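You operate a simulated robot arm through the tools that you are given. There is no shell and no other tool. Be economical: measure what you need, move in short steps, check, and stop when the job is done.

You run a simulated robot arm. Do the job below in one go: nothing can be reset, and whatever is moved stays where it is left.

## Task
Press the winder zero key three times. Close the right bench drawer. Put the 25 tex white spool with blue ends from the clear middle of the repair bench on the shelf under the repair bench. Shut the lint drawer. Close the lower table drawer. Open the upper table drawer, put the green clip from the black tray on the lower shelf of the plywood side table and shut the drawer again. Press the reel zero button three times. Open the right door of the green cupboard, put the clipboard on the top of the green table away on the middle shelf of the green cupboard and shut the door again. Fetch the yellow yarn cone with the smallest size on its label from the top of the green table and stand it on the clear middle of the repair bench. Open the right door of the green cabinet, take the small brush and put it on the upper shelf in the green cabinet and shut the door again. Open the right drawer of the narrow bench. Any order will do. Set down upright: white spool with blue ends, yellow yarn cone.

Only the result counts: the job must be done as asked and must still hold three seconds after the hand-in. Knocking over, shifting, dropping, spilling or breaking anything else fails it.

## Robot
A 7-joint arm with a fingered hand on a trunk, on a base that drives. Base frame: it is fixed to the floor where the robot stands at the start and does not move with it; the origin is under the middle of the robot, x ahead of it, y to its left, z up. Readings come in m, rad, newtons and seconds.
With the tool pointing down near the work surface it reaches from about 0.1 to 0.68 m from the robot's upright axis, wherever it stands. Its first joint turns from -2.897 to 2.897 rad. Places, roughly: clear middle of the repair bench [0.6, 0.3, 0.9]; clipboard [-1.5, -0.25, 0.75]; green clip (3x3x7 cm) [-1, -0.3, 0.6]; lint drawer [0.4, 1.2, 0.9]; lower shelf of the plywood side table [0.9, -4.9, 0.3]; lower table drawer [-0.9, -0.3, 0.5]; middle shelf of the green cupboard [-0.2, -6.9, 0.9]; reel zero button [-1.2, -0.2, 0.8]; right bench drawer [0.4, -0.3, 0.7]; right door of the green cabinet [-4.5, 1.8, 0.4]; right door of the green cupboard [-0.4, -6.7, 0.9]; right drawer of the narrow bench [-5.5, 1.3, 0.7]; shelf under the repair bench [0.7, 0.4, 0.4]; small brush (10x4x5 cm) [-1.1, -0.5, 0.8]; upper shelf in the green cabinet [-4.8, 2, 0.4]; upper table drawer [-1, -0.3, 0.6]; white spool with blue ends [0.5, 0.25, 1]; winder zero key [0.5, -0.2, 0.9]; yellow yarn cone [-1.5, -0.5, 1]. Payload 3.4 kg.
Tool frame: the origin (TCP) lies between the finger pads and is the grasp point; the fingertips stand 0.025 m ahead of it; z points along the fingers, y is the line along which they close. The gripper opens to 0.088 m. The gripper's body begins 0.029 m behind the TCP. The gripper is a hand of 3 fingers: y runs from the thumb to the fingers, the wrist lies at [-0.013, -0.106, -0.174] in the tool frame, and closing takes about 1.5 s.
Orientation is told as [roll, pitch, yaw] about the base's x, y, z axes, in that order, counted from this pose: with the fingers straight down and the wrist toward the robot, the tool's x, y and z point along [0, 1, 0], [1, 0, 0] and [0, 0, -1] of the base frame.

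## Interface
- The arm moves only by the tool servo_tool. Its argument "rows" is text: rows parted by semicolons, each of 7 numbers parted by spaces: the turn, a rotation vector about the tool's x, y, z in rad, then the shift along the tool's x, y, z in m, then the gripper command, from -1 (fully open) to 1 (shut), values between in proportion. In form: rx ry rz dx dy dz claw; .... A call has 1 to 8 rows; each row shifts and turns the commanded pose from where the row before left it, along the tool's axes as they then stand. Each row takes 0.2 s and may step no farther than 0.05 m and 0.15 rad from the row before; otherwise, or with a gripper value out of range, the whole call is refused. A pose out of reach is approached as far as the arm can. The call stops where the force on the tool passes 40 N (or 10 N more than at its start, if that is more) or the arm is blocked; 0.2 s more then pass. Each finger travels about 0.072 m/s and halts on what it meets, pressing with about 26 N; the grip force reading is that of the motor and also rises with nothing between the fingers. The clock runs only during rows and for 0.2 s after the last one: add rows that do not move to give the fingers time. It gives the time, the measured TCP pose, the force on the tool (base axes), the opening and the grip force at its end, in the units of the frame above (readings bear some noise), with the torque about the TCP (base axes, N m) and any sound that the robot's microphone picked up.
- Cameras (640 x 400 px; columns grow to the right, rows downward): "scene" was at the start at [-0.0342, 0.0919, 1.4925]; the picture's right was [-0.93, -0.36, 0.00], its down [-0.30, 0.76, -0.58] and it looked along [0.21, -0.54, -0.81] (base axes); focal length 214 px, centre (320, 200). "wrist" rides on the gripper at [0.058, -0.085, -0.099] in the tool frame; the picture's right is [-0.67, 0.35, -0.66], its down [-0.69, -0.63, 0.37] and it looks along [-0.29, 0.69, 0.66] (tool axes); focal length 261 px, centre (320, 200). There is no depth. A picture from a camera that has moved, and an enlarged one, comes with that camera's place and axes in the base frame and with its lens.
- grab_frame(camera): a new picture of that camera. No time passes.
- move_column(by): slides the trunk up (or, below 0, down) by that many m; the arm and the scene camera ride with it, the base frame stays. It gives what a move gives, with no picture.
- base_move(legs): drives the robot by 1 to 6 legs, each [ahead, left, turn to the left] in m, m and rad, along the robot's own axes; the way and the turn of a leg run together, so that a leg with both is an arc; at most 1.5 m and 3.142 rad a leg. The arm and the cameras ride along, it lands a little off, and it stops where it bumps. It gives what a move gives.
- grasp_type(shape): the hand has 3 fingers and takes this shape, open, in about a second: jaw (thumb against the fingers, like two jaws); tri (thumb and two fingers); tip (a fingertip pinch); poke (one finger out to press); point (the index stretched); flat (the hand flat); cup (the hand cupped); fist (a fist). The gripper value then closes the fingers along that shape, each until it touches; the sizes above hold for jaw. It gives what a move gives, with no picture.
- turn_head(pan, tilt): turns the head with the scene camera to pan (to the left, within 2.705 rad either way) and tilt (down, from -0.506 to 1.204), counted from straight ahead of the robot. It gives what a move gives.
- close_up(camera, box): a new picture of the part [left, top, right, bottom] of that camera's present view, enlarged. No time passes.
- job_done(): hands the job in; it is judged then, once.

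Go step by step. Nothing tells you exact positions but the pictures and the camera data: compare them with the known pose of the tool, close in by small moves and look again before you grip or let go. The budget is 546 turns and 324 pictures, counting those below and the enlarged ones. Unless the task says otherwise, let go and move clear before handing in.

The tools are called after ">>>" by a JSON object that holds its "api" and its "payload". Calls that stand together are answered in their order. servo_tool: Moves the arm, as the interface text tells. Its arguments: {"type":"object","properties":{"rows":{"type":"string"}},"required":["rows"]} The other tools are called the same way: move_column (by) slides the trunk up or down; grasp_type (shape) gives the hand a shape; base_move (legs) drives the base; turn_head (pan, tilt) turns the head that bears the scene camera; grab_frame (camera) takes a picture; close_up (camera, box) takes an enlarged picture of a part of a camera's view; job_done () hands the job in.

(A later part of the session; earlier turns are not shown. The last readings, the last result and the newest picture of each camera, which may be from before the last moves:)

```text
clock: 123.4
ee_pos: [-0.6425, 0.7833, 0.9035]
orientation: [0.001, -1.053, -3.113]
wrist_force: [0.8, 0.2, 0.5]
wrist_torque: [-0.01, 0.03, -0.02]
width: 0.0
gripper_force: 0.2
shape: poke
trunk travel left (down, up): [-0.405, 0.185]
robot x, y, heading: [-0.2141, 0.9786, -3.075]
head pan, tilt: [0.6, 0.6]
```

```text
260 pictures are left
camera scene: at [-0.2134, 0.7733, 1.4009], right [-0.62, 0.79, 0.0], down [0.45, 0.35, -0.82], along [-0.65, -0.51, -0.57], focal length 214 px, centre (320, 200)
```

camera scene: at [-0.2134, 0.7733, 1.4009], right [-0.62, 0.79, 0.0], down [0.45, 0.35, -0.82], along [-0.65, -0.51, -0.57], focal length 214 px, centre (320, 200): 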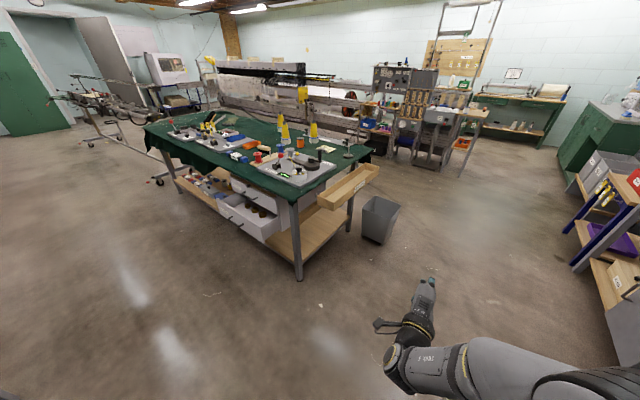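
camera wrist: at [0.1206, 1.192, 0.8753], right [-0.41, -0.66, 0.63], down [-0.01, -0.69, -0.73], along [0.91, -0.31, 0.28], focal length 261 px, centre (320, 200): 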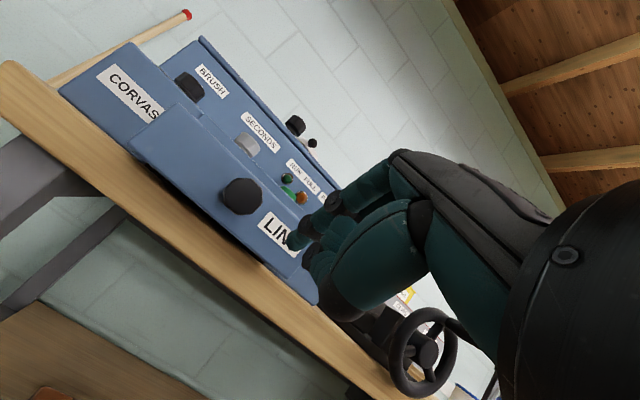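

>>> {"api": "base_move", "payload": {"legs": [[0, 0, -0.065], [0, 1.2, 0]]}}

>>> {"api": "turn_head", "payload": {"pan": 0, "tilt": 0.75}}

>>> {"api": "grab_frame", "payload": {"camera": "scene"}}

>>> {"api": "grab_frame", "payload": {"camera": "wrist"}}

```text
clock: 129.9
ee_pos: [-0.6526, -0.4024, 0.9042]
orientation: [0.002, -1.052, 3.11]
wrist_force: [0.0, 0.1, -0.3]
wrist_torque: [-0.04, 0.02, 0.0]
width: 0.0
gripper_force: 0.0
shape: poke
trunk travel left (down, up): [-0.405, 0.185]
robot x, y, heading: [-0.2143, -0.236, -3.144]
head pan, tilt: [0.6, 0.6]
```

```text
clock: 130.9
ee_pos: [-0.6518, -0.4023, 0.9027]
orientation: [0.001, -1.052, 3.111]
wrist_force: [0.7, -0.1, 0.5]
wrist_torque: [-0.02, 0.0, -0.01]
width: 0.0
gripper_force: 0.0
shape: poke
trunk travel left (down, up): [-0.405, 0.185]
robot x, y, heading: [-0.2103, -0.2318, -3.136]
head pan, tilt: [0.0, 0.75]
```

```text
259 pictures are left
camera scene: at [-0.2347, -0.3877, 1.3881], right [0.0, 1.0, 0.0], down [0.68, 0.0, -0.73], along [-0.73, 0.0, -0.68], focal length 214 px, centre (320, 200)
```

scene: 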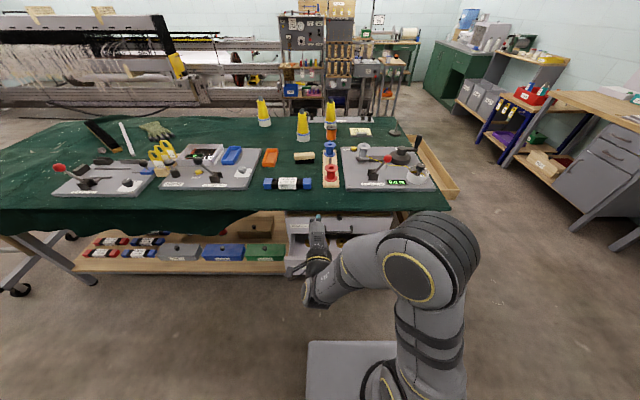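

```text
258 pictures are left
camera wrist: at [-0.5249, -0.4649, 0.8801], right [0.42, 0.66, 0.63], down [0.01, 0.69, -0.73], along [-0.91, 0.31, 0.28], focal length 261 px, centre (320, 200)
```

wrist: 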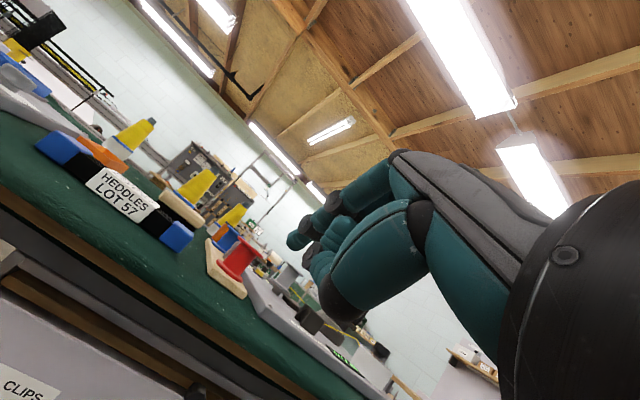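

>>> {"api": "close_up", "payload": {"camera": "scene", "box": [230, 90, 470, 240]}}

>>> {"api": "close_up", "payload": {"camera": "scene", "box": [0, 90, 260, 280]}}

>>> {"api": "close_up", "payload": {"camera": "scene", "box": [240, 90, 360, 165]}}

```text
2.67 times, centred on (350, 165) of scene
camera zoom: at [-0.2347, -0.3877, 1.3881], right [0.0, 1.0, 0.0], down [0.68, 0.0, -0.73], along [-0.73, 0.0, -0.68], focal length 572 px, centre (240, 293)
```

zoom: 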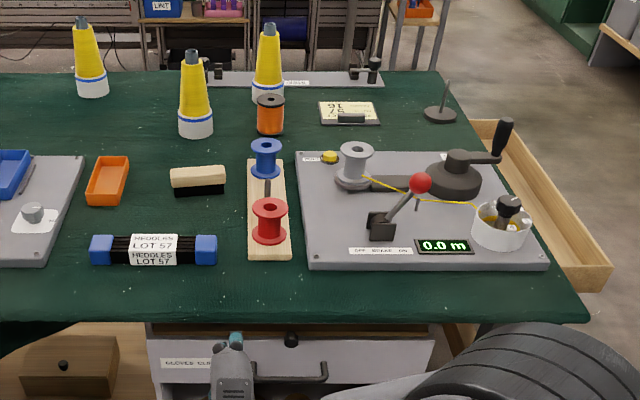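

```text
2.11 times, centred on (130, 185) of scene
camera zoom: at [-0.2347, -0.3877, 1.3881], right [0.0, 1.0, 0.0], down [0.68, 0.0, -0.73], along [-0.73, 0.0, -0.68], focal length 452 px, centre (720, 232)
```

zoom: 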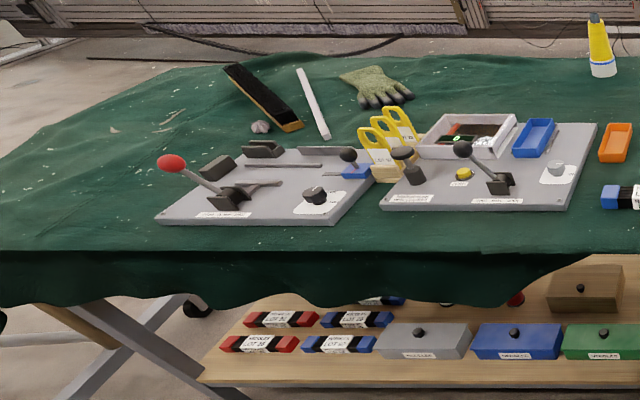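

```text
5.33 times, centred on (300, 128) of scene
camera zoom: at [-0.2347, -0.3877, 1.3881], right [0.0, 1.0, 0.0], down [0.68, 0.0, -0.73], along [-0.73, 0.0, -0.68], focal length 1144 px, centre (427, 587)
```

zoom: 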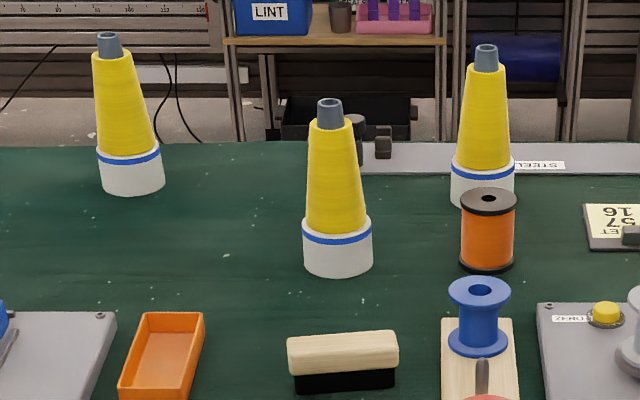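

>>> {"api": "turn_head", "payload": {"pan": 0.1, "tilt": 1.0}}

>>> {"api": "grab_frame", "payload": {"camera": "scene"}}

>>> {"api": "move_column", "payload": {"by": -0.2}}

>>> {"api": "grab_frame", "payload": {"camera": "wrist"}}

```text
clock: 131.7
ee_pos: [-0.6521, -0.4028, 0.9025]
orientation: [0.002, -1.052, 3.11]
wrist_force: [-0.3, -0.1, -0.4]
wrist_torque: [0.01, -0.03, -0.01]
width: 0.0
gripper_force: 0.0
shape: poke
trunk travel left (down, up): [-0.405, 0.185]
robot x, y, heading: [-0.2141, -0.2269, -3.136]
head pan, tilt: [0.099, 1.0]
```

```text
254 pictures are left
camera scene: at [-0.2212, -0.3945, 1.369], right [-0.1, 0.99, 0.0], down [0.84, 0.09, -0.54], along [-0.54, -0.06, -0.84], focal length 214 px, centre (320, 200)
```

scene: 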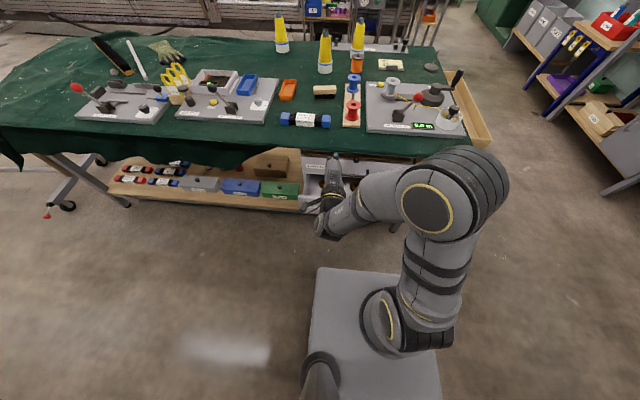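

```text
clock: 133.9
ee_pos: [-0.6529, -0.4027, 0.7042]
orientation: [0.001, -1.053, 3.11]
wrist_force: [-0.3, -0.5, -0.7]
wrist_torque: [0.0, -0.02, 0.05]
width: 0.0
gripper_force: 0.0
shape: poke
trunk travel left (down, up): [-0.205, 0.385]
robot x, y, heading: [-0.2144, -0.2313, -3.143]
head pan, tilt: [0.099, 1.0]
```

```text
253 pictures are left
camera wrist: at [-0.525, -0.4648, 0.6802], right [0.42, 0.66, 0.63], down [0.01, 0.69, -0.73], along [-0.91, 0.31, 0.28], focal length 261 px, centre (320, 200)
```

wrist: 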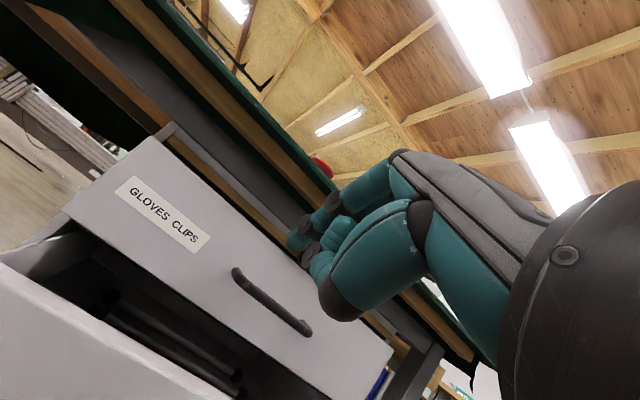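

>>> {"api": "move_column", "payload": {"by": -0.15}}

>>> {"api": "turn_head", "payload": {"pan": 0, "tilt": 0.7}}

>>> {"api": "grab_frame", "payload": {"camera": "scene"}}

>>> {"api": "grab_frame", "payload": {"camera": "wrist"}}

```text
clock: 135.6
ee_pos: [-0.6507, -0.4022, 0.5529]
orientation: [0.001, -1.053, 3.11]
wrist_force: [-0.4, -0.4, -0.5]
wrist_torque: [-0.02, 0.0, 0.01]
width: 0.0
gripper_force: 0.1
shape: poke
trunk travel left (down, up): [-0.055, 0.535]
robot x, y, heading: [-0.2126, -0.2353, -3.142]
head pan, tilt: [0.099, 1.0]
```

```text
clock: 136.4
ee_pos: [-0.6524, -0.4025, 0.5533]
orientation: [0.001, -1.051, 3.111]
wrist_force: [-0.4, 0.0, 0.0]
wrist_torque: [-0.03, 0.03, 0.0]
width: 0.0001
gripper_force: 0.1
shape: poke
trunk travel left (down, up): [-0.055, 0.535]
robot x, y, heading: [-0.2106, -0.2293, -3.141]
head pan, tilt: [0.0, 0.7]
```

```text
252 pictures are left
camera scene: at [-0.2368, -0.3877, 1.0422], right [0.0, 1.0, 0.0], down [0.64, 0.0, -0.76], along [-0.76, 0.0, -0.64], focal length 214 px, centre (320, 200)
```

scene: 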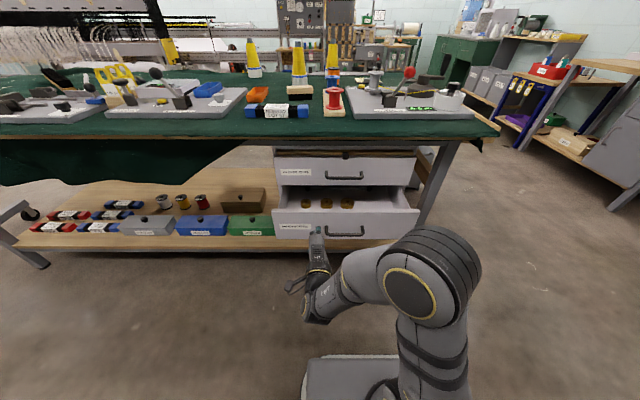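

```text
251 pictures are left
camera wrist: at [-0.525, -0.4648, 0.5302], right [0.42, 0.66, 0.63], down [0.01, 0.69, -0.73], along [-0.91, 0.31, 0.28], focal length 261 px, centre (320, 200)
```

wrist: 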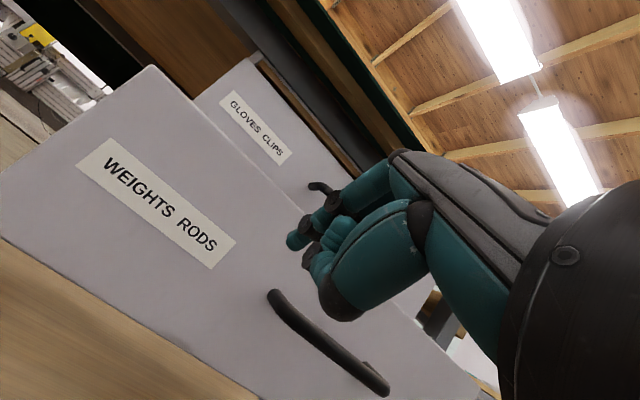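

>>> {"api": "servo_tool", "payload": {"rows": "0 0 0 -0.05 0 0 -1;0 0 0 -0.045 0 0 -1;0 0 0 0 0.02 0.0347 -1;0 0 0 0 0.02 0.0347 -1;0 0 0 0 0.02 0.0347 -1;0 0 0 0 0.02 0.0347 -1"}}

>>> {"api": "grab_frame", "payload": {"camera": "scene"}}

```text
clock: 137.8
ee_pos: [-0.8448, -0.3232, 0.5455]
orientation: [0.003, -1.054, 3.113]
wrist_force: [24.9, 1.3, 0.9]
wrist_torque: [-0.01, -0.22, -0.06]
width: 0.0
gripper_force: 0.1
shape: poke
out of reach, approached as far as the arm can: row 1, 2
trunk travel left (down, up): [-0.055, 0.535]
robot x, y, heading: [-0.2114, -0.2348, -3.134]
head pan, tilt: [0.0, 0.7]
```

```text
250 pictures are left
camera scene: at [-0.2349, -0.3875, 1.0424], right [0.0, 1.0, 0.0], down [0.64, 0.0, -0.77], along [-0.77, 0.0, -0.64], focal length 214 px, centre (320, 200)
```

scene: 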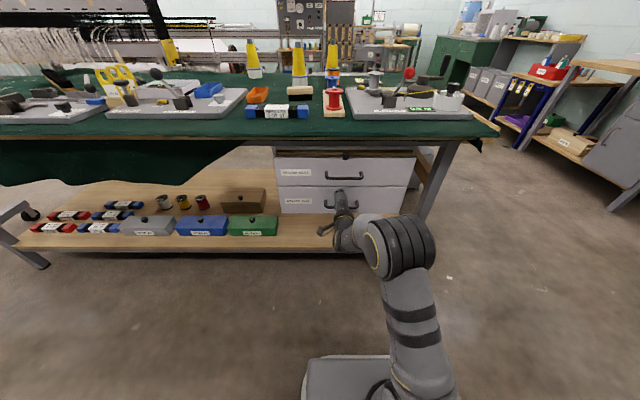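

>>> {"api": "servo_tool", "payload": {"rows": "0 0 0 0 0.003 0.0052 -1;0 0 0 0 0.003 0.0052 -1;0 0 0 0 0.003 0.0052 -1"}}

>>> {"api": "servo_tool", "payload": {"rows": "0 0 0 0 -0.02 -0.0347 -1;0 0 0 0 -0.02 -0.0347 -1;0 0 0 0 -0.02 -0.0347 -1;0 0 0 0 -0.02 -0.0347 -1"}}

>>> {"api": "close_up", "payload": {"camera": "scene", "box": [250, 130, 450, 260]}}

>>> {"api": "grab_frame", "payload": {"camera": "wrist"}}

```text
clock: 138.2
ee_pos: [-0.8464, -0.3226, 0.5443]
orientation: [0.001, -1.052, 3.111]
wrist_force: [31.6, 3.9, 4.2]
wrist_torque: [0.04, -0.25, -0.13]
width: 0.0
gripper_force: 0.1
shape: poke
trunk travel left (down, up): [-0.055, 0.535]
robot x, y, heading: [-0.2126, -0.2324, -3.138]
head pan, tilt: [0.0, 0.7]
stopped in row 1: the force on the tool passed its limit at 44 N (the readings are from after the stop); the commanded pose is now the measured one
```

```text
clock: 139.2
ee_pos: [-0.6899, -0.3248, 0.5449]
orientation: [0.001, -1.051, 3.112]
wrist_force: [0.4, 0.4, 0.6]
wrist_torque: [0.02, -0.02, 0.02]
width: 0.0002
gripper_force: 0.1
shape: poke
trunk travel left (down, up): [-0.055, 0.535]
robot x, y, heading: [-0.2129, -0.2267, -3.138]
head pan, tilt: [0.0, 0.7]
```

```text
3.08 times, centred on (350, 195) of scene
camera zoom: at [-0.2364, -0.3876, 1.0423], right [0.0, 1.0, 0.0], down [0.64, 0.0, -0.76], along [-0.76, 0.0, -0.64], focal length 660 px, centre (228, 215)
```

zoom: 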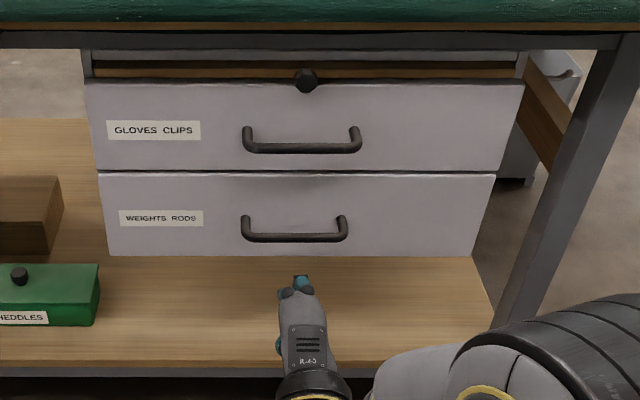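

```text
248 pictures are left
camera wrist: at [-0.5624, -0.3874, 0.522], right [0.41, 0.66, 0.63], down [0.02, 0.68, -0.73], along [-0.91, 0.31, 0.27], focal length 261 px, centre (320, 200)
```

wrist: 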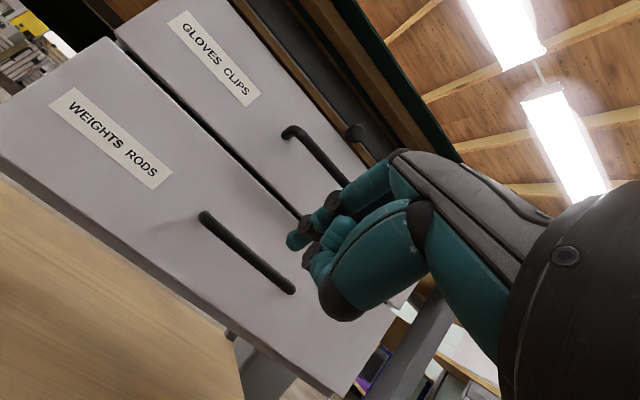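

Lower drawer is shut. Now I grip the upper drawer's handle bar (about [-0.835, -0.31, 0.635]).

>>> {"api": "grasp_type", "payload": {"shape": "jaw"}}

>>> {"api": "servo_tool", "payload": {"rows": "0 0 0 -0.01 0.039 -0.0225 0;0 0 0 0 0.039 -0.0225 0;0 0 0 0 0 0 0;0 0 0 0 0 0 0"}}

>>> {"api": "grab_frame", "payload": {"camera": "wrist"}}

>>> {"api": "close_up", "payload": {"camera": "scene", "box": [250, 130, 450, 260]}}

```text
clock: 140.1
ee_pos: [-0.6894, -0.3265, 0.5452]
orientation: [-0.001, -1.052, 3.113]
wrist_force: [-0.8, 0.4, -0.4]
wrist_torque: [0.0, 0.02, 0.0]
width: 0.0882
gripper_force: 0.0
shape: jaw
trunk travel left (down, up): [-0.055, 0.535]
robot x, y, heading: [-0.2124, -0.2306, -3.141]
head pan, tilt: [0.0, 0.7]
```

```text
clock: 141.1
ee_pos: [-0.6946, -0.3184, 0.6339]
orientation: [0.003, -1.051, 3.114]
wrist_force: [0.3, -0.4, -0.8]
wrist_torque: [-0.01, -0.02, 0.0]
width: 0.0447
gripper_force: 0.0
shape: jaw
out of reach, approached as far as the arm can: row 1
trunk travel left (down, up): [-0.055, 0.535]
robot x, y, heading: [-0.2143, -0.2297, -3.133]
head pan, tilt: [0.0, 0.7]
```

```text
247 pictures are left
camera wrist: at [-0.5679, -0.3812, 0.6115], right [0.41, 0.66, 0.63], down [0.01, 0.68, -0.73], along [-0.91, 0.31, 0.27], focal length 261 px, centre (320, 200)
```

wrist: 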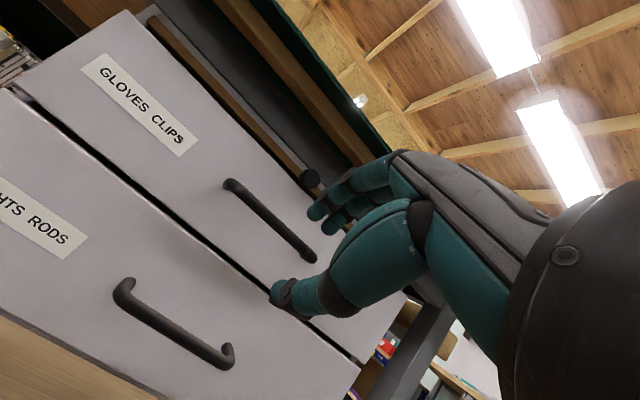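

```text
3.08 times, centred on (350, 195) of scene
camera zoom: at [-0.2363, -0.3876, 1.0423], right [0.0, 1.0, 0.0], down [0.64, 0.0, -0.76], along [-0.76, 0.0, -0.64], focal length 660 px, centre (228, 215)
```

zoom: 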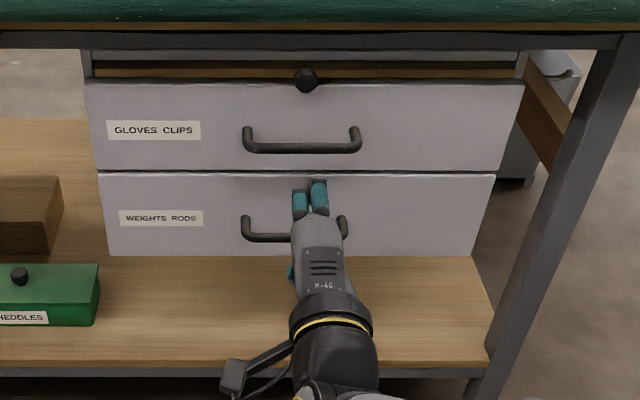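

>>> {"api": "servo_tool", "payload": {"rows": "0 0 0 0 0.0215 0.034 0;0 0 0 0 0.02 0.0347 0;0 0 0 0 0.02 0.0347 0;0 0 0 0 0.004 0.007 0"}}

>>> {"api": "grab_frame", "payload": {"camera": "wrist"}}

>>> {"api": "close_up", "payload": {"camera": "scene", "box": [250, 130, 450, 260]}}

```text
clock: 142.1
ee_pos: [-0.8217, -0.3181, 0.6347]
orientation: [0.001, -1.049, 3.113]
wrist_force: [-0.3, -0.4, 0.9]
wrist_torque: [0.0, 0.0, 0.01]
width: 0.0442
gripper_force: 0.0
shape: jaw
trunk travel left (down, up): [-0.055, 0.535]
robot x, y, heading: [-0.2129, -0.229, -3.134]
head pan, tilt: [0.0, 0.7]
```

```text
245 pictures are left
camera wrist: at [-0.695, -0.3796, 0.6109], right [0.41, 0.66, 0.63], down [0.01, 0.69, -0.73], along [-0.91, 0.31, 0.27], focal length 261 px, centre (320, 200)
```

wrist: 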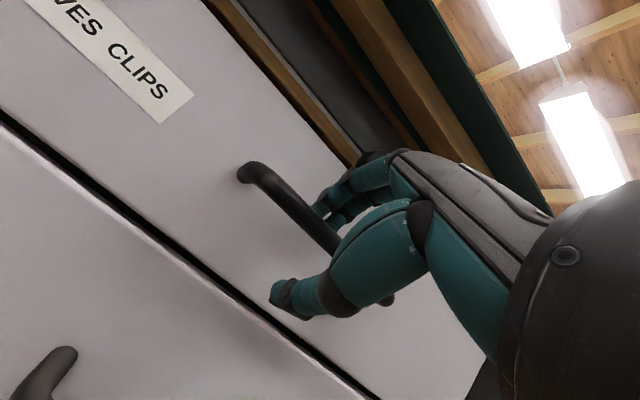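

```text
3.08 times, centred on (350, 195) of scene
camera zoom: at [-0.2362, -0.3876, 1.0423], right [0.0, 1.0, 0.0], down [0.64, 0.0, -0.77], along [-0.77, 0.0, -0.64], focal length 660 px, centre (228, 215)
```

zoom: 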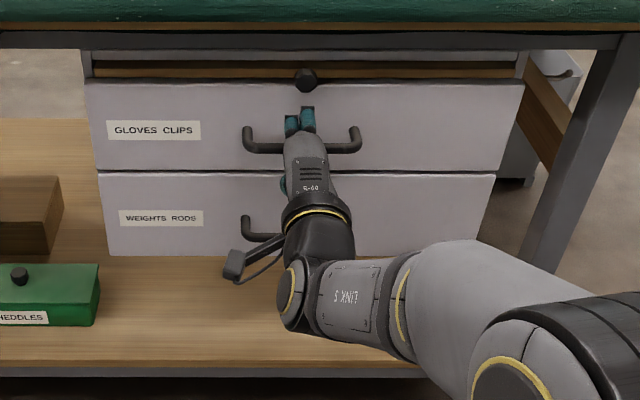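

Fingers straddle the bar. Close and pull.

>>> {"api": "servo_tool", "payload": {"rows": "0 0 0 0 0 0 0.5;0 0 0 0 0 0 1;0 0 0 0 0 0 1;0 0 0 0 0 0 1;0 0 0 0 0 0 1"}}

>>> {"api": "servo_tool", "payload": {"rows": "0 0 0 0 -0.015 -0.026 1;0 0 0 0 -0.02 -0.0347 1;0 0 0 0 -0.02 -0.0347 1"}}

>>> {"api": "grab_frame", "payload": {"camera": "scene"}}

```text
clock: 143.2
ee_pos: [-0.8207, -0.3179, 0.6331]
orientation: [0.001, -1.048, 3.113]
wrist_force: [-2.5, -0.5, -5.9]
wrist_torque: [-0.03, -0.03, -0.01]
width: 0.0
gripper_force: 26.2
shape: jaw
trunk travel left (down, up): [-0.055, 0.535]
robot x, y, heading: [-0.2162, -0.2311, -3.139]
head pan, tilt: [0.0, 0.7]
```

```text
clock: 144.1
ee_pos: [-0.7084, -0.3199, 0.6313]
orientation: [0.003, -1.052, 3.109]
wrist_force: [1.8, 8.5, -4.4]
wrist_torque: [-0.05, -0.06, -0.12]
width: 0.0
gripper_force: 26.2
shape: jaw
trunk travel left (down, up): [-0.055, 0.535]
robot x, y, heading: [-0.2107, -0.2257, -3.138]
head pan, tilt: [0.0, 0.7]
```

```text
243 pictures are left
camera scene: at [-0.2365, -0.3869, 1.0423], right [0.0, 1.0, 0.0], down [0.64, 0.0, -0.76], along [-0.76, 0.0, -0.64], focal length 214 px, centre (320, 200)
```

scene: 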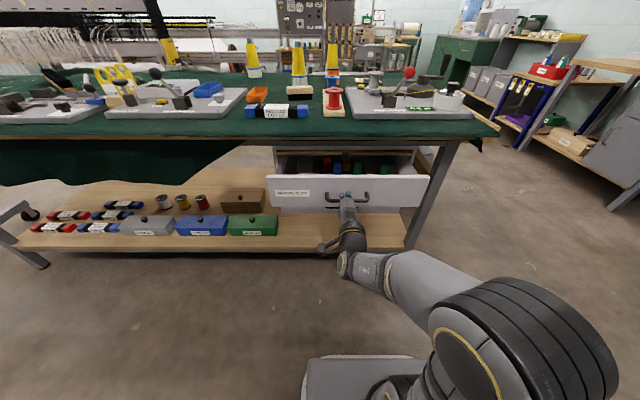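

>>> {"api": "servo_tool", "payload": {"rows": "0 0 0 0 -0.02 -0.0347 1;0 0 0 0 -0.02 -0.0347 1;0 0 0 0 -0.02 -0.0347 1"}}

>>> {"api": "grab_frame", "payload": {"camera": "scene"}}

```text
clock: 144.7
ee_pos: [-0.6733, -0.3422, 0.638]
orientation: [-0.004, -1.028, 3.102]
wrist_force: [2.0, 10.0, -20.0]
wrist_torque: [0.01, -0.07, -0.06]
width: 0.0
gripper_force: 25.7
shape: jaw
out of reach, approached as far as the arm can: row 1, 2, 3
trunk travel left (down, up): [-0.055, 0.535]
robot x, y, heading: [-0.2121, -0.2318, -3.14]
head pan, tilt: [0.0, 0.7]
stopped in row 3: the force on the tool passed its limit at 45 N (the readings are from after the stop); the commanded pose is now the measured one
```

```text
242 pictures are left
camera scene: at [-0.2375, -0.3867, 1.0422], right [0.0, 1.0, 0.0], down [0.65, 0.0, -0.76], along [-0.76, 0.0, -0.65], focal length 214 px, centre (320, 200)
```

scene: 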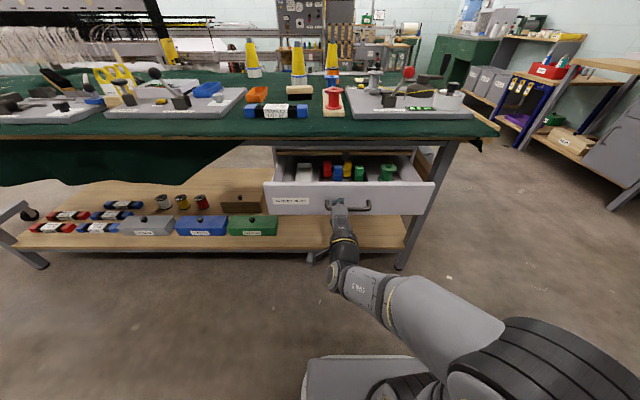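

>>> {"api": "base_move", "payload": {"legs": [[-0.1, 0, 0]]}}

>>> {"api": "grab_frame", "payload": {"camera": "scene"}}

```text
clock: 145.8
ee_pos: [-0.5765, -0.3421, 0.6383]
orientation: [-0.004, -1.031, 3.106]
wrist_force: [-0.7, 12.6, -29.6]
wrist_torque: [0.03, -0.1, -0.08]
width: 0.0
gripper_force: 25.9
shape: jaw
trunk travel left (down, up): [-0.055, 0.535]
robot x, y, heading: [-0.1132, -0.2334, -3.141]
head pan, tilt: [0.0, 0.7]
```

```text
241 pictures are left
camera scene: at [-0.1415, -0.3867, 1.0422], right [0.0, 1.0, 0.0], down [0.65, 0.0, -0.76], along [-0.76, 0.0, -0.65], focal length 214 px, centre (320, 200)
```

scene: 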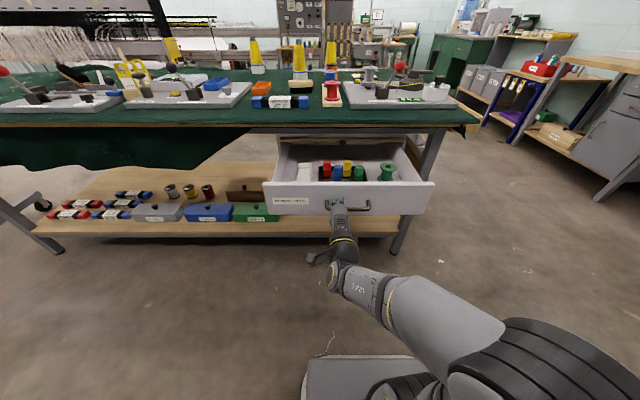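

>>> {"api": "servo_tool", "payload": {"rows": "0 0 0 0 0 0 0.4;0 0 0 0 0 0 0;0 0 0 0 0 0 -0.1;0 0 0 0 0 0 -0.1"}}

>>> {"api": "base_move", "payload": {"legs": [[-0.1, 0, 0]]}}

>>> {"api": "move_column", "payload": {"by": 0.4}}

>>> {"api": "turn_head", "payload": {"pan": -0.1, "tilt": 0.85}}

>>> {"api": "grab_frame", "payload": {"camera": "scene"}}

```text
clock: 146.8
ee_pos: [-0.5742, -0.3419, 0.6395]
orientation: [-0.004, -1.036, 3.106]
wrist_force: [-0.4, 0.9, 0.1]
wrist_torque: [0.04, -0.02, -0.02]
width: 0.0481
gripper_force: 0.1
shape: jaw
trunk travel left (down, up): [-0.055, 0.535]
robot x, y, heading: [-0.1152, -0.2284, -3.145]
head pan, tilt: [0.0, 0.7]
```

```text
clock: 148.0
ee_pos: [-0.477, -0.3415, 0.6406]
orientation: [-0.006, -1.033, 3.1]
wrist_force: [-0.9, -0.3, 0.1]
wrist_torque: [0.0, 0.02, 0.0]
width: 0.048
gripper_force: 0.1
shape: jaw
trunk travel left (down, up): [-0.055, 0.535]
robot x, y, heading: [-0.014, -0.228, 3.141]
head pan, tilt: [0.0, 0.7]
```

```text
clock: 151.8
ee_pos: [-0.4777, -0.3419, 1.0398]
orientation: [-0.005, -1.034, 3.102]
wrist_force: [0.0, 0.6, 0.4]
wrist_torque: [0.0, 0.0, -0.03]
width: 0.0479
gripper_force: 0.1
shape: jaw
trunk travel left (down, up): [-0.455, 0.135]
robot x, y, heading: [-0.0154, -0.2271, 3.139]
head pan, tilt: [0.0, 0.7]
```

```text
clock: 152.5
ee_pos: [-0.4781, -0.3408, 1.0393]
orientation: [-0.005, -1.032, 3.104]
wrist_force: [-0.2, 0.2, 1.0]
wrist_torque: [-0.02, 0.02, 0.04]
width: 0.0478
gripper_force: 0.0
shape: jaw
trunk travel left (down, up): [-0.455, 0.135]
robot x, y, heading: [-0.0183, -0.2304, 3.144]
head pan, tilt: [-0.099, 0.85]
```

```text
240 pictures are left
camera scene: at [-0.0346, -0.3795, 1.4301], right [0.1, 0.99, 0.0], down [0.75, -0.08, -0.66], along [-0.66, 0.07, -0.75], focal length 214 px, centre (320, 200)
```

scene: 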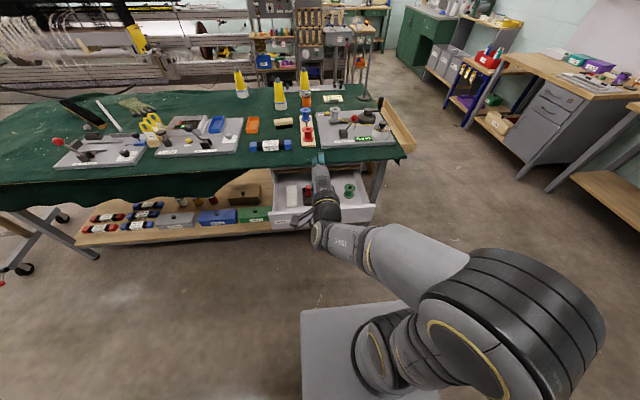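

>>> {"api": "servo_tool", "payload": {"rows": "0.15 0 0 0 0 0 -1;0.15 0 0 0 0 0 -1;0.15 0 0 0 0 0 -1;0.15 0 0 0 0 0 -1;0.15 0 0 0 0 0 -1;0.15 0 0 0 0 0 -1;0.132 0 0 0 0 0 -1"}}

>>> {"api": "base_move", "payload": {"legs": [[0.2, 0, 0]]}}

>>> {"api": "grab_frame", "payload": {"camera": "wrist"}}

>>> {"api": "grab_frame", "payload": {"camera": "scene"}}

```text
clock: 154.1
ee_pos: [-0.4766, -0.341, 1.0393]
orientation: [-0.002, 0.0, 3.098]
wrist_force: [-0.2, 0.1, -0.2]
wrist_torque: [0.01, -0.01, 0.02]
width: 0.0877
gripper_force: 0.0
shape: jaw
trunk travel left (down, up): [-0.455, 0.135]
robot x, y, heading: [-0.0175, -0.2338, 3.139]
head pan, tilt: [-0.099, 0.85]
```

```text
clock: 155.7
ee_pos: [-0.6787, -0.3447, 1.0396]
orientation: [-0.002, -0.001, 3.103]
wrist_force: [-0.3, 0.5, -0.3]
wrist_torque: [0.0, 0.02, -0.03]
width: 0.0879
gripper_force: 0.1
shape: jaw
trunk travel left (down, up): [-0.455, 0.135]
robot x, y, heading: [-0.2203, -0.2312, -3.137]
head pan, tilt: [-0.099, 0.85]
```

```text
239 pictures are left
camera wrist: at [-0.5957, -0.4067, 1.1399], right [-0.32, 0.68, 0.66], down [0.65, 0.66, -0.37], along [-0.68, 0.31, -0.66], focal length 261 px, centre (320, 200)
```

wrist: 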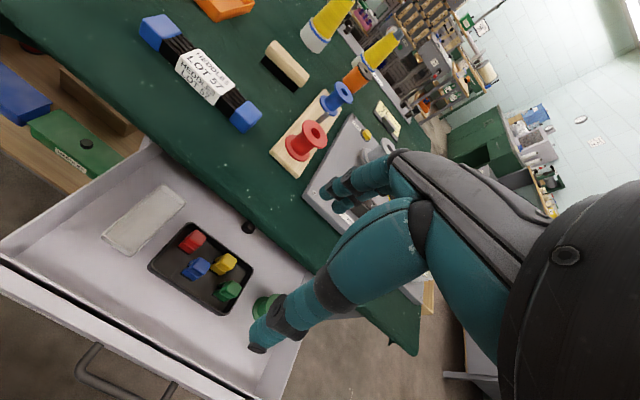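

```text
238 pictures are left
camera scene: at [-0.2357, -0.3796, 1.43], right [0.1, 1.0, 0.0], down [0.75, -0.07, -0.66], along [-0.66, 0.06, -0.75], focal length 214 px, centre (320, 200)
```

scene: 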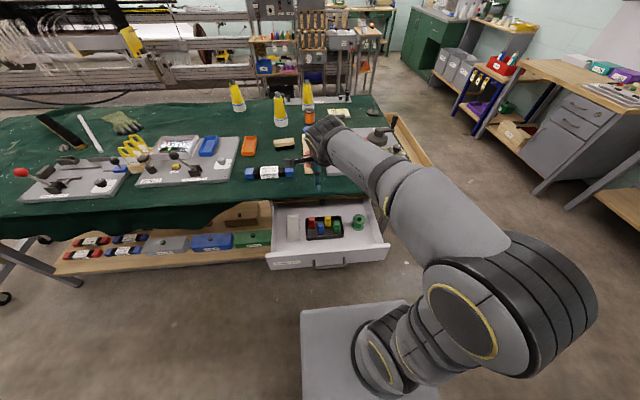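

>>> {"api": "close_up", "payload": {"camera": "wrist", "box": [130, 180, 290, 340]}}

>>> {"api": "close_up", "payload": {"camera": "scene", "box": [260, 190, 400, 280]}}

```text
2.50 times, centred on (210, 260) of wrist
camera zoom: at [-0.5957, -0.4067, 1.1399], right [-0.32, 0.68, 0.66], down [0.65, 0.66, -0.37], along [-0.68, 0.31, -0.66], focal length 652 px, centre (595, 50)
```

zoom: 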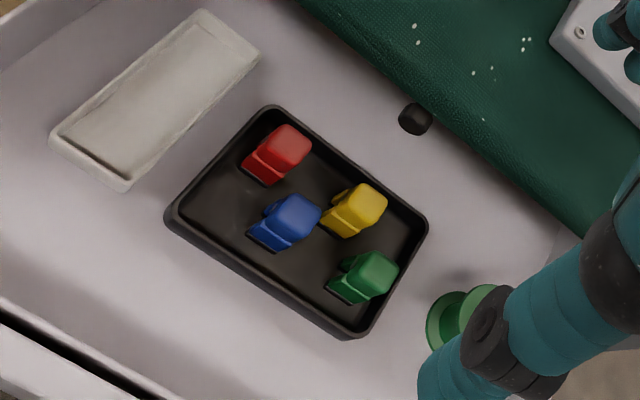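

```text
4.44 times, centred on (330, 235) of scene
camera zoom: at [-0.2357, -0.3796, 1.43], right [0.1, 1.0, 0.0], down [0.75, -0.07, -0.66], along [-0.66, 0.06, -0.75], focal length 953 px, centre (276, 44)
```

zoom: 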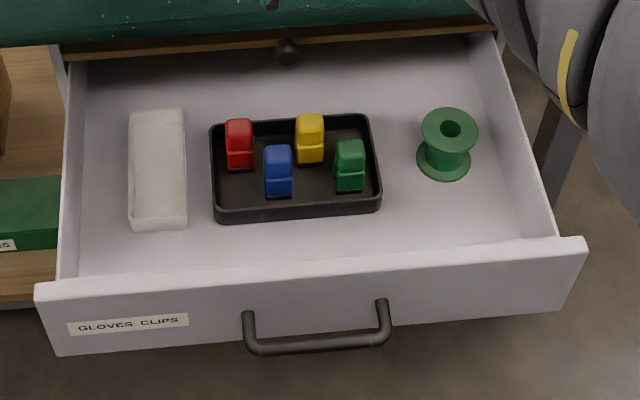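

>>> {"api": "servo_tool", "payload": {"rows": "0 0 0 -0.03 0.031 0 -0.27;0 0 0 -0.03 0.031 0 -0.27;0 0 0 -0.03 0.031 0 -0.27;0 0 0 0 0 0.05 -0.27;0 0 0 0 0 0.05 -0.27;0 0 0 0 0 0.05 -0.27;0 0 0.038 0 0 0.04 -0.27"}}

>>> {"api": "grab_frame", "payload": {"camera": "wrist"}}

>>> {"api": "close_up", "payload": {"camera": "scene", "box": [260, 190, 400, 280]}}

```text
clock: 157.3
ee_pos: [-0.7687, -0.2493, 0.8525]
orientation: [-0.001, -0.004, 3.066]
wrist_force: [-0.1, -0.4, 0.7]
wrist_torque: [0.01, 0.0, 0.02]
width: 0.0559
gripper_force: 0.1
shape: jaw
trunk travel left (down, up): [-0.455, 0.135]
robot x, y, heading: [-0.2167, -0.2294, -3.141]
head pan, tilt: [-0.099, 0.85]
```

```text
235 pictures are left
camera wrist: at [-0.6869, -0.3148, 0.9524], right [-0.3, 0.69, 0.66], down [0.68, 0.64, -0.37], along [-0.67, 0.34, -0.66], focal length 261 px, centre (320, 200)
```

wrist: 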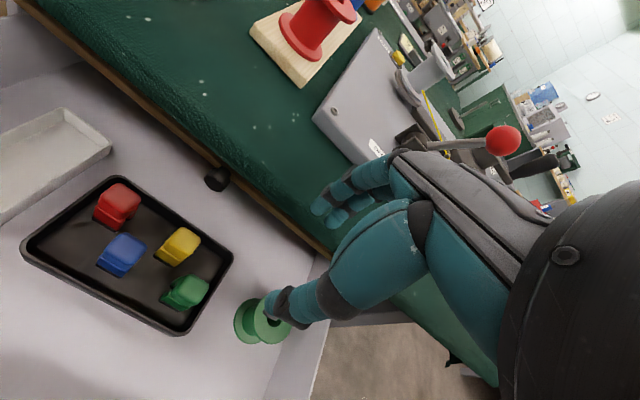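

```text
4.44 times, centred on (330, 235) of scene
camera zoom: at [-0.2356, -0.3797, 1.4301], right [0.1, 1.0, 0.0], down [0.75, -0.07, -0.66], along [-0.66, 0.06, -0.75], focal length 953 px, centre (276, 44)
```

zoom: 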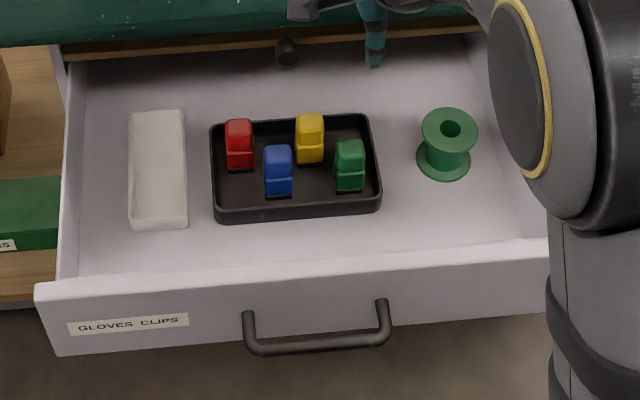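

>>> {"api": "servo_tool", "payload": {"rows": "0 0 -0.075 0.004 0.002 0 -0.27;0 0 0 0 0 0.05 -0.27;0 0 0 0 0 0.05 -0.27;0 0 0 0 0 0.05 -0.27;0 0 0 0 0 0.01 -0.27"}}

>>> {"api": "grab_frame", "payload": {"camera": "wrist"}}

>>> {"api": "close_up", "payload": {"camera": "scene", "box": [260, 190, 400, 280]}}

```text
clock: 158.5
ee_pos: [-0.7684, -0.2529, 0.6913]
orientation: [-0.002, -0.002, 3.141]
wrist_force: [-1.1, -0.2, 0.2]
wrist_torque: [-0.01, -0.01, 0.03]
width: 0.0561
gripper_force: 0.0
shape: jaw
trunk travel left (down, up): [-0.455, 0.135]
robot x, y, heading: [-0.2179, -0.2322, -3.141]
head pan, tilt: [-0.099, 0.85]
```

```text
233 pictures are left
camera wrist: at [-0.6829, -0.312, 0.7929], right [-0.35, 0.67, 0.66], down [0.63, 0.69, -0.37], along [-0.7, 0.29, -0.66], focal length 261 px, centre (320, 200)
```

wrist: 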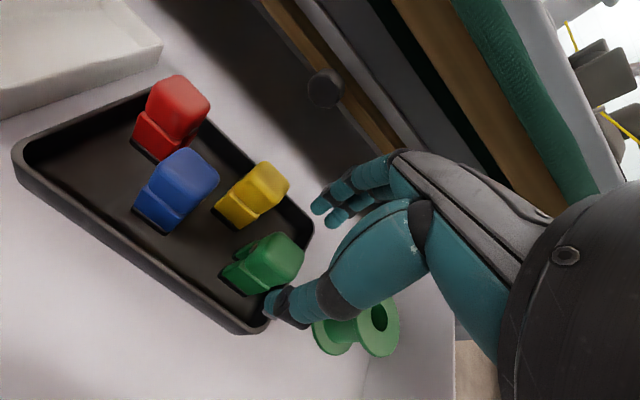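

```text
4.44 times, centred on (330, 235) of scene
camera zoom: at [-0.2356, -0.3796, 1.43], right [0.1, 1.0, 0.0], down [0.75, -0.07, -0.66], along [-0.66, 0.06, -0.75], focal length 953 px, centre (276, 44)
```

zoom: 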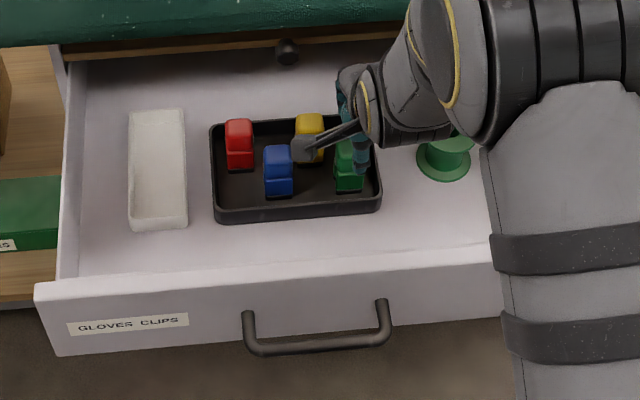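

>>> {"api": "servo_tool", "payload": {"rows": "0 0 0 0.002 0.004 0 -0.27;0 0 0 0 0 0.03 -0.27;0 0 0 0 0 0.028 -0.27"}}

>>> {"api": "grab_frame", "payload": {"camera": "wrist"}}

```text
clock: 159.3
ee_pos: [-0.7722, -0.2558, 0.6321]
orientation: [-0.002, -0.002, 3.14]
wrist_force: [-1.3, 0.8, 0.2]
wrist_torque: [-0.03, 0.02, 0.0]
width: 0.0555
gripper_force: 0.0
shape: jaw
trunk travel left (down, up): [-0.455, 0.135]
robot x, y, heading: [-0.2131, -0.2323, -3.143]
head pan, tilt: [-0.099, 0.85]
```

```text
231 pictures are left
camera wrist: at [-0.6887, -0.3146, 0.7326], right [-0.35, 0.67, 0.66], down [0.63, 0.69, -0.37], along [-0.7, 0.29, -0.66], focal length 261 px, centre (320, 200)
```

wrist: 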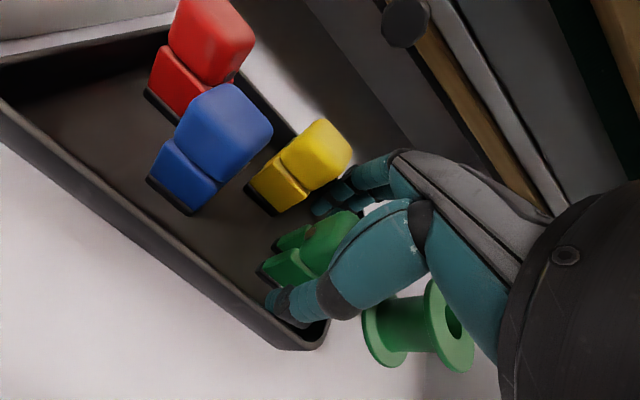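

Clip sits between thumb and fingers. Close and lift.

>>> {"api": "servo_tool", "payload": {"rows": "0 0 0 0 0 0 0.2;0 0 0 0 0 0 0.6;0 0 0 0 0 0 1;0 0 0 0 0 0 1;0 0 0 0 0 0 1"}}

>>> {"api": "servo_tool", "payload": {"rows": "0 0 0 0 0 -0.01 1;0 0 0 0 0 -0.04 1;0 0 0 0 0 -0.05 1;0 0 0 0 0 -0.05 1"}}

>>> {"api": "grab_frame", "payload": {"camera": "wrist"}}

```text
clock: 160.5
ee_pos: [-0.7738, -0.255, 0.6324]
orientation: [-0.001, -0.001, 3.141]
wrist_force: [1.1, 0.7, -0.6]
wrist_torque: [-0.02, 0.01, 0.0]
width: 0.0196
gripper_force: 25.8
shape: jaw
trunk travel left (down, up): [-0.455, 0.135]
robot x, y, heading: [-0.2135, -0.2344, -3.137]
head pan, tilt: [-0.099, 0.85]
```

```text
clock: 161.5
ee_pos: [-0.775, -0.2563, 0.7843]
orientation: [-0.004, -0.001, 3.138]
wrist_force: [-0.8, -0.2, 0.4]
wrist_torque: [0.04, -0.03, 0.02]
width: 0.0196
gripper_force: 26.0
shape: jaw
trunk travel left (down, up): [-0.455, 0.135]
robot x, y, heading: [-0.2182, -0.2296, -3.139]
head pan, tilt: [-0.099, 0.85]
```

```text
230 pictures are left
camera wrist: at [-0.6892, -0.3163, 0.8843], right [-0.35, 0.67, 0.66], down [0.63, 0.69, -0.37], along [-0.7, 0.29, -0.66], focal length 261 px, centre (320, 200)
```

wrist: 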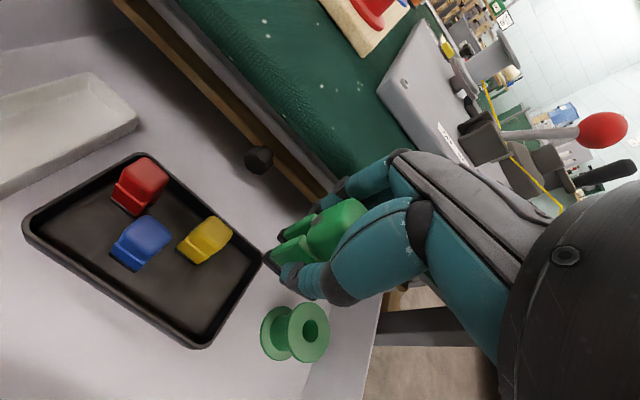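

Clip held. The drawer can stay open until I return here (I come back for other items). I'll tuck the arm and turn south to look at the route.

>>> {"api": "servo_tool", "payload": {"rows": "0 0 0 0 -0.04 -0.05 1;0 0 0 0 -0.04 -0.05 1;0 0 0 0 -0.04 -0.05 1;0 0 0 0 -0.04 0 1"}}

>>> {"api": "base_move", "payload": {"legs": [[0, 0, 1.571]]}}

>>> {"api": "turn_head", "payload": {"pan": 0, "tilt": 0.35}}

>>> {"api": "grab_frame", "payload": {"camera": "scene"}}

```text
refused: row 1 steps farther than a row can; nothing moved
```

```text
clock: 165.8
ee_pos: [-0.1782, -0.7876, 0.7831]
orientation: [-0.001, -0.004, -1.548]
wrist_force: [0.2, -0.8, -0.2]
wrist_torque: [0.03, 0.0, 0.03]
width: 0.0194
gripper_force: 25.8
shape: jaw
trunk travel left (down, up): [-0.455, 0.135]
robot x, y, heading: [-0.212, -0.2314, -1.546]
head pan, tilt: [-0.099, 0.85]
```

```text
clock: 166.7
ee_pos: [-0.177, -0.7875, 0.7834]
orientation: [-0.004, -0.002, -1.547]
wrist_force: [0.4, -0.4, -0.5]
wrist_torque: [-0.01, -0.03, 0.01]
width: 0.0194
gripper_force: 25.7
shape: jaw
trunk travel left (down, up): [-0.455, 0.135]
robot x, y, heading: [-0.2182, -0.2299, -1.544]
head pan, tilt: [0.0, 0.351]
```

```text
229 pictures are left
camera scene: at [-0.0592, -0.2582, 1.4736], right [-1.0, -0.03, 0.0], down [-0.01, 0.34, -0.94], along [0.02, -0.94, -0.34], focal length 214 px, centre (320, 200)
```

scene: 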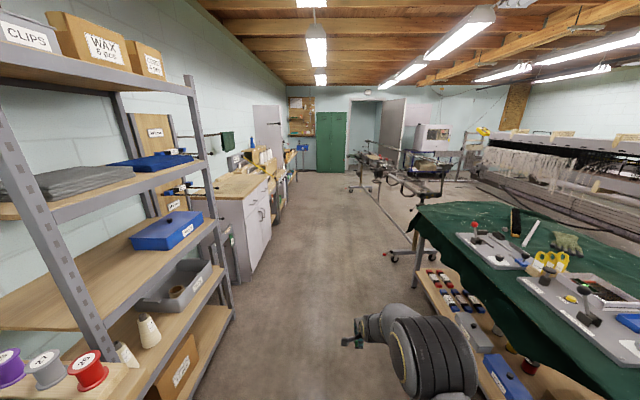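

>>> {"api": "base_move", "payload": {"legs": [[1.5, 0.05, -0.02], [1.4, 0.1, 0]]}}

>>> {"api": "turn_head", "payload": {"pan": 0.4, "tilt": 0.5}}

>>> {"api": "grab_frame", "payload": {"camera": "scene"}}

```text
refused: leg 1 is longer than a leg can be; nothing moved
```

```text
clock: 167.6
ee_pos: [-0.1783, -0.7881, 0.7825]
orientation: [-0.002, -0.001, -1.548]
wrist_force: [0.7, 0.0, 0.1]
wrist_torque: [-0.01, -0.01, -0.05]
width: 0.0196
gripper_force: 26.2
shape: jaw
trunk travel left (down, up): [-0.455, 0.135]
robot x, y, heading: [-0.215, -0.2315, -1.546]
head pan, tilt: [0.4, 0.499]
```

```text
228 pictures are left
camera scene: at [-0.0241, -0.248, 1.46], right [-0.91, -0.41, 0.0], down [-0.2, 0.44, -0.88], along [0.36, -0.8, -0.48], focal length 214 px, centre (320, 200)
```

scene: 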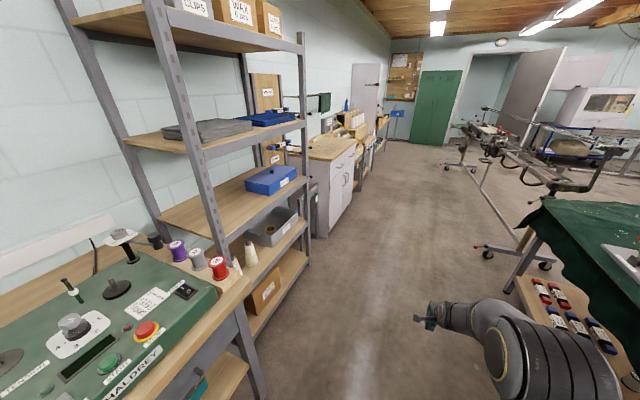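

>>> {"api": "base_move", "payload": {"legs": [[1.45, 0.05, -0.02], [1.45, 0.1, 0]]}}

>>> {"api": "grab_frame", "payload": {"camera": "scene"}}

```text
clock: 181.5
ee_pos: [-0.0391, -3.6608, 0.7836]
orientation: [-0.001, -0.003, -1.61]
wrist_force: [-0.9, -0.4, -0.3]
wrist_torque: [0.01, 0.02, -0.01]
width: 0.0193
gripper_force: 25.5
shape: jaw
trunk travel left (down, up): [-0.455, 0.135]
robot x, y, heading: [-0.0438, -3.1014, -1.606]
head pan, tilt: [0.4, 0.499]
```

```text
227 pictures are left
camera scene: at [0.1485, -3.1313, 1.46], right [-0.94, -0.35, 0.0], down [-0.17, 0.45, -0.88], along [0.31, -0.82, -0.48], focal length 214 px, centre (320, 200)
```

scene: 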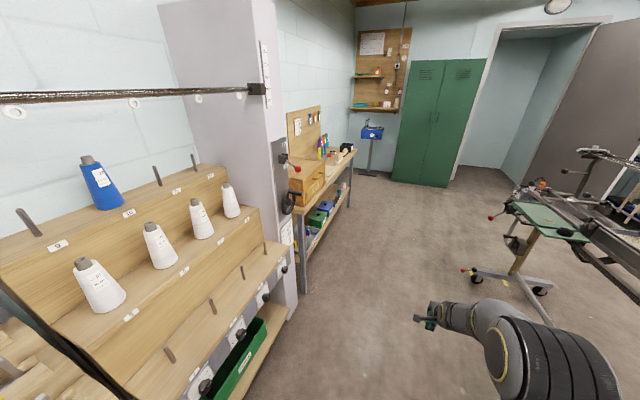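

>>> {"api": "servo_tool", "payload": {"rows": "0 0 0 0 -0.035 -0.035 1;0 0 0 0 -0.035 -0.035 1;0 0 0 0 -0.035 -0.035 1;0 0 0 0 -0.035 -0.035 1"}}

>>> {"api": "base_move", "payload": {"legs": [[1.4, -0.05, 0.03]]}}

>>> {"api": "turn_head", "payload": {"pan": 0.9, "tilt": 0.7}}

>>> {"api": "grab_frame", "payload": {"camera": "scene"}}

```text
clock: 182.5
ee_pos: [-0.0344, -3.5193, 0.9198]
orientation: [-0.002, -0.003, -1.612]
wrist_force: [-0.4, -0.8, -1.0]
wrist_torque: [0.04, 0.0, 0.0]
width: 0.0194
gripper_force: 25.7
shape: jaw
trunk travel left (down, up): [-0.455, 0.135]
robot x, y, heading: [-0.0402, -3.1024, -1.607]
head pan, tilt: [0.4, 0.499]
```

```text
clock: 189.4
ee_pos: [-0.0627, -4.8979, 0.9211]
orientation: [-0.002, -0.002, -1.546]
wrist_force: [-0.1, 0.2, -0.7]
wrist_torque: [0.04, 0.0, 0.0]
width: 0.0194
gripper_force: 26.3
shape: jaw
trunk travel left (down, up): [-0.455, 0.135]
robot x, y, heading: [-0.0967, -4.48, -1.548]
head pan, tilt: [0.4, 0.499]
```

```text
clock: 190.3
ee_pos: [-0.0631, -4.8972, 0.9207]
orientation: [-0.002, -0.002, -1.547]
wrist_force: [0.5, 0.3, -0.6]
wrist_torque: [0.0, 0.02, 0.0]
width: 0.0193
gripper_force: 25.9
shape: jaw
trunk travel left (down, up): [-0.455, 0.135]
robot x, y, heading: [-0.0985, -4.4803, -1.542]
head pan, tilt: [0.901, 0.7]
```

```text
226 pictures are left
camera scene: at [0.1247, -4.4639, 1.4423], right [-0.6, -0.8, 0.0], down [-0.52, 0.39, -0.77], along [0.61, -0.46, -0.64], focal length 214 px, centre (320, 200)
```

scene: 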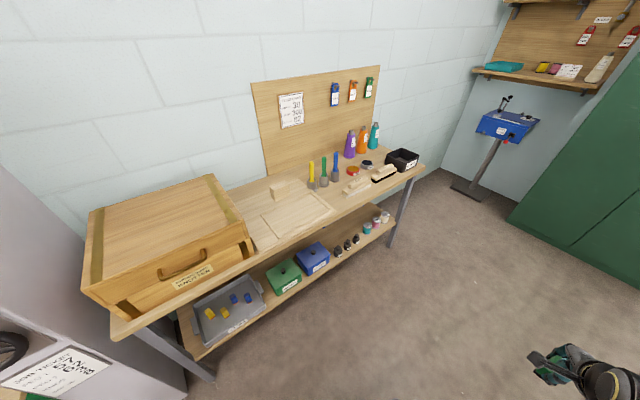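

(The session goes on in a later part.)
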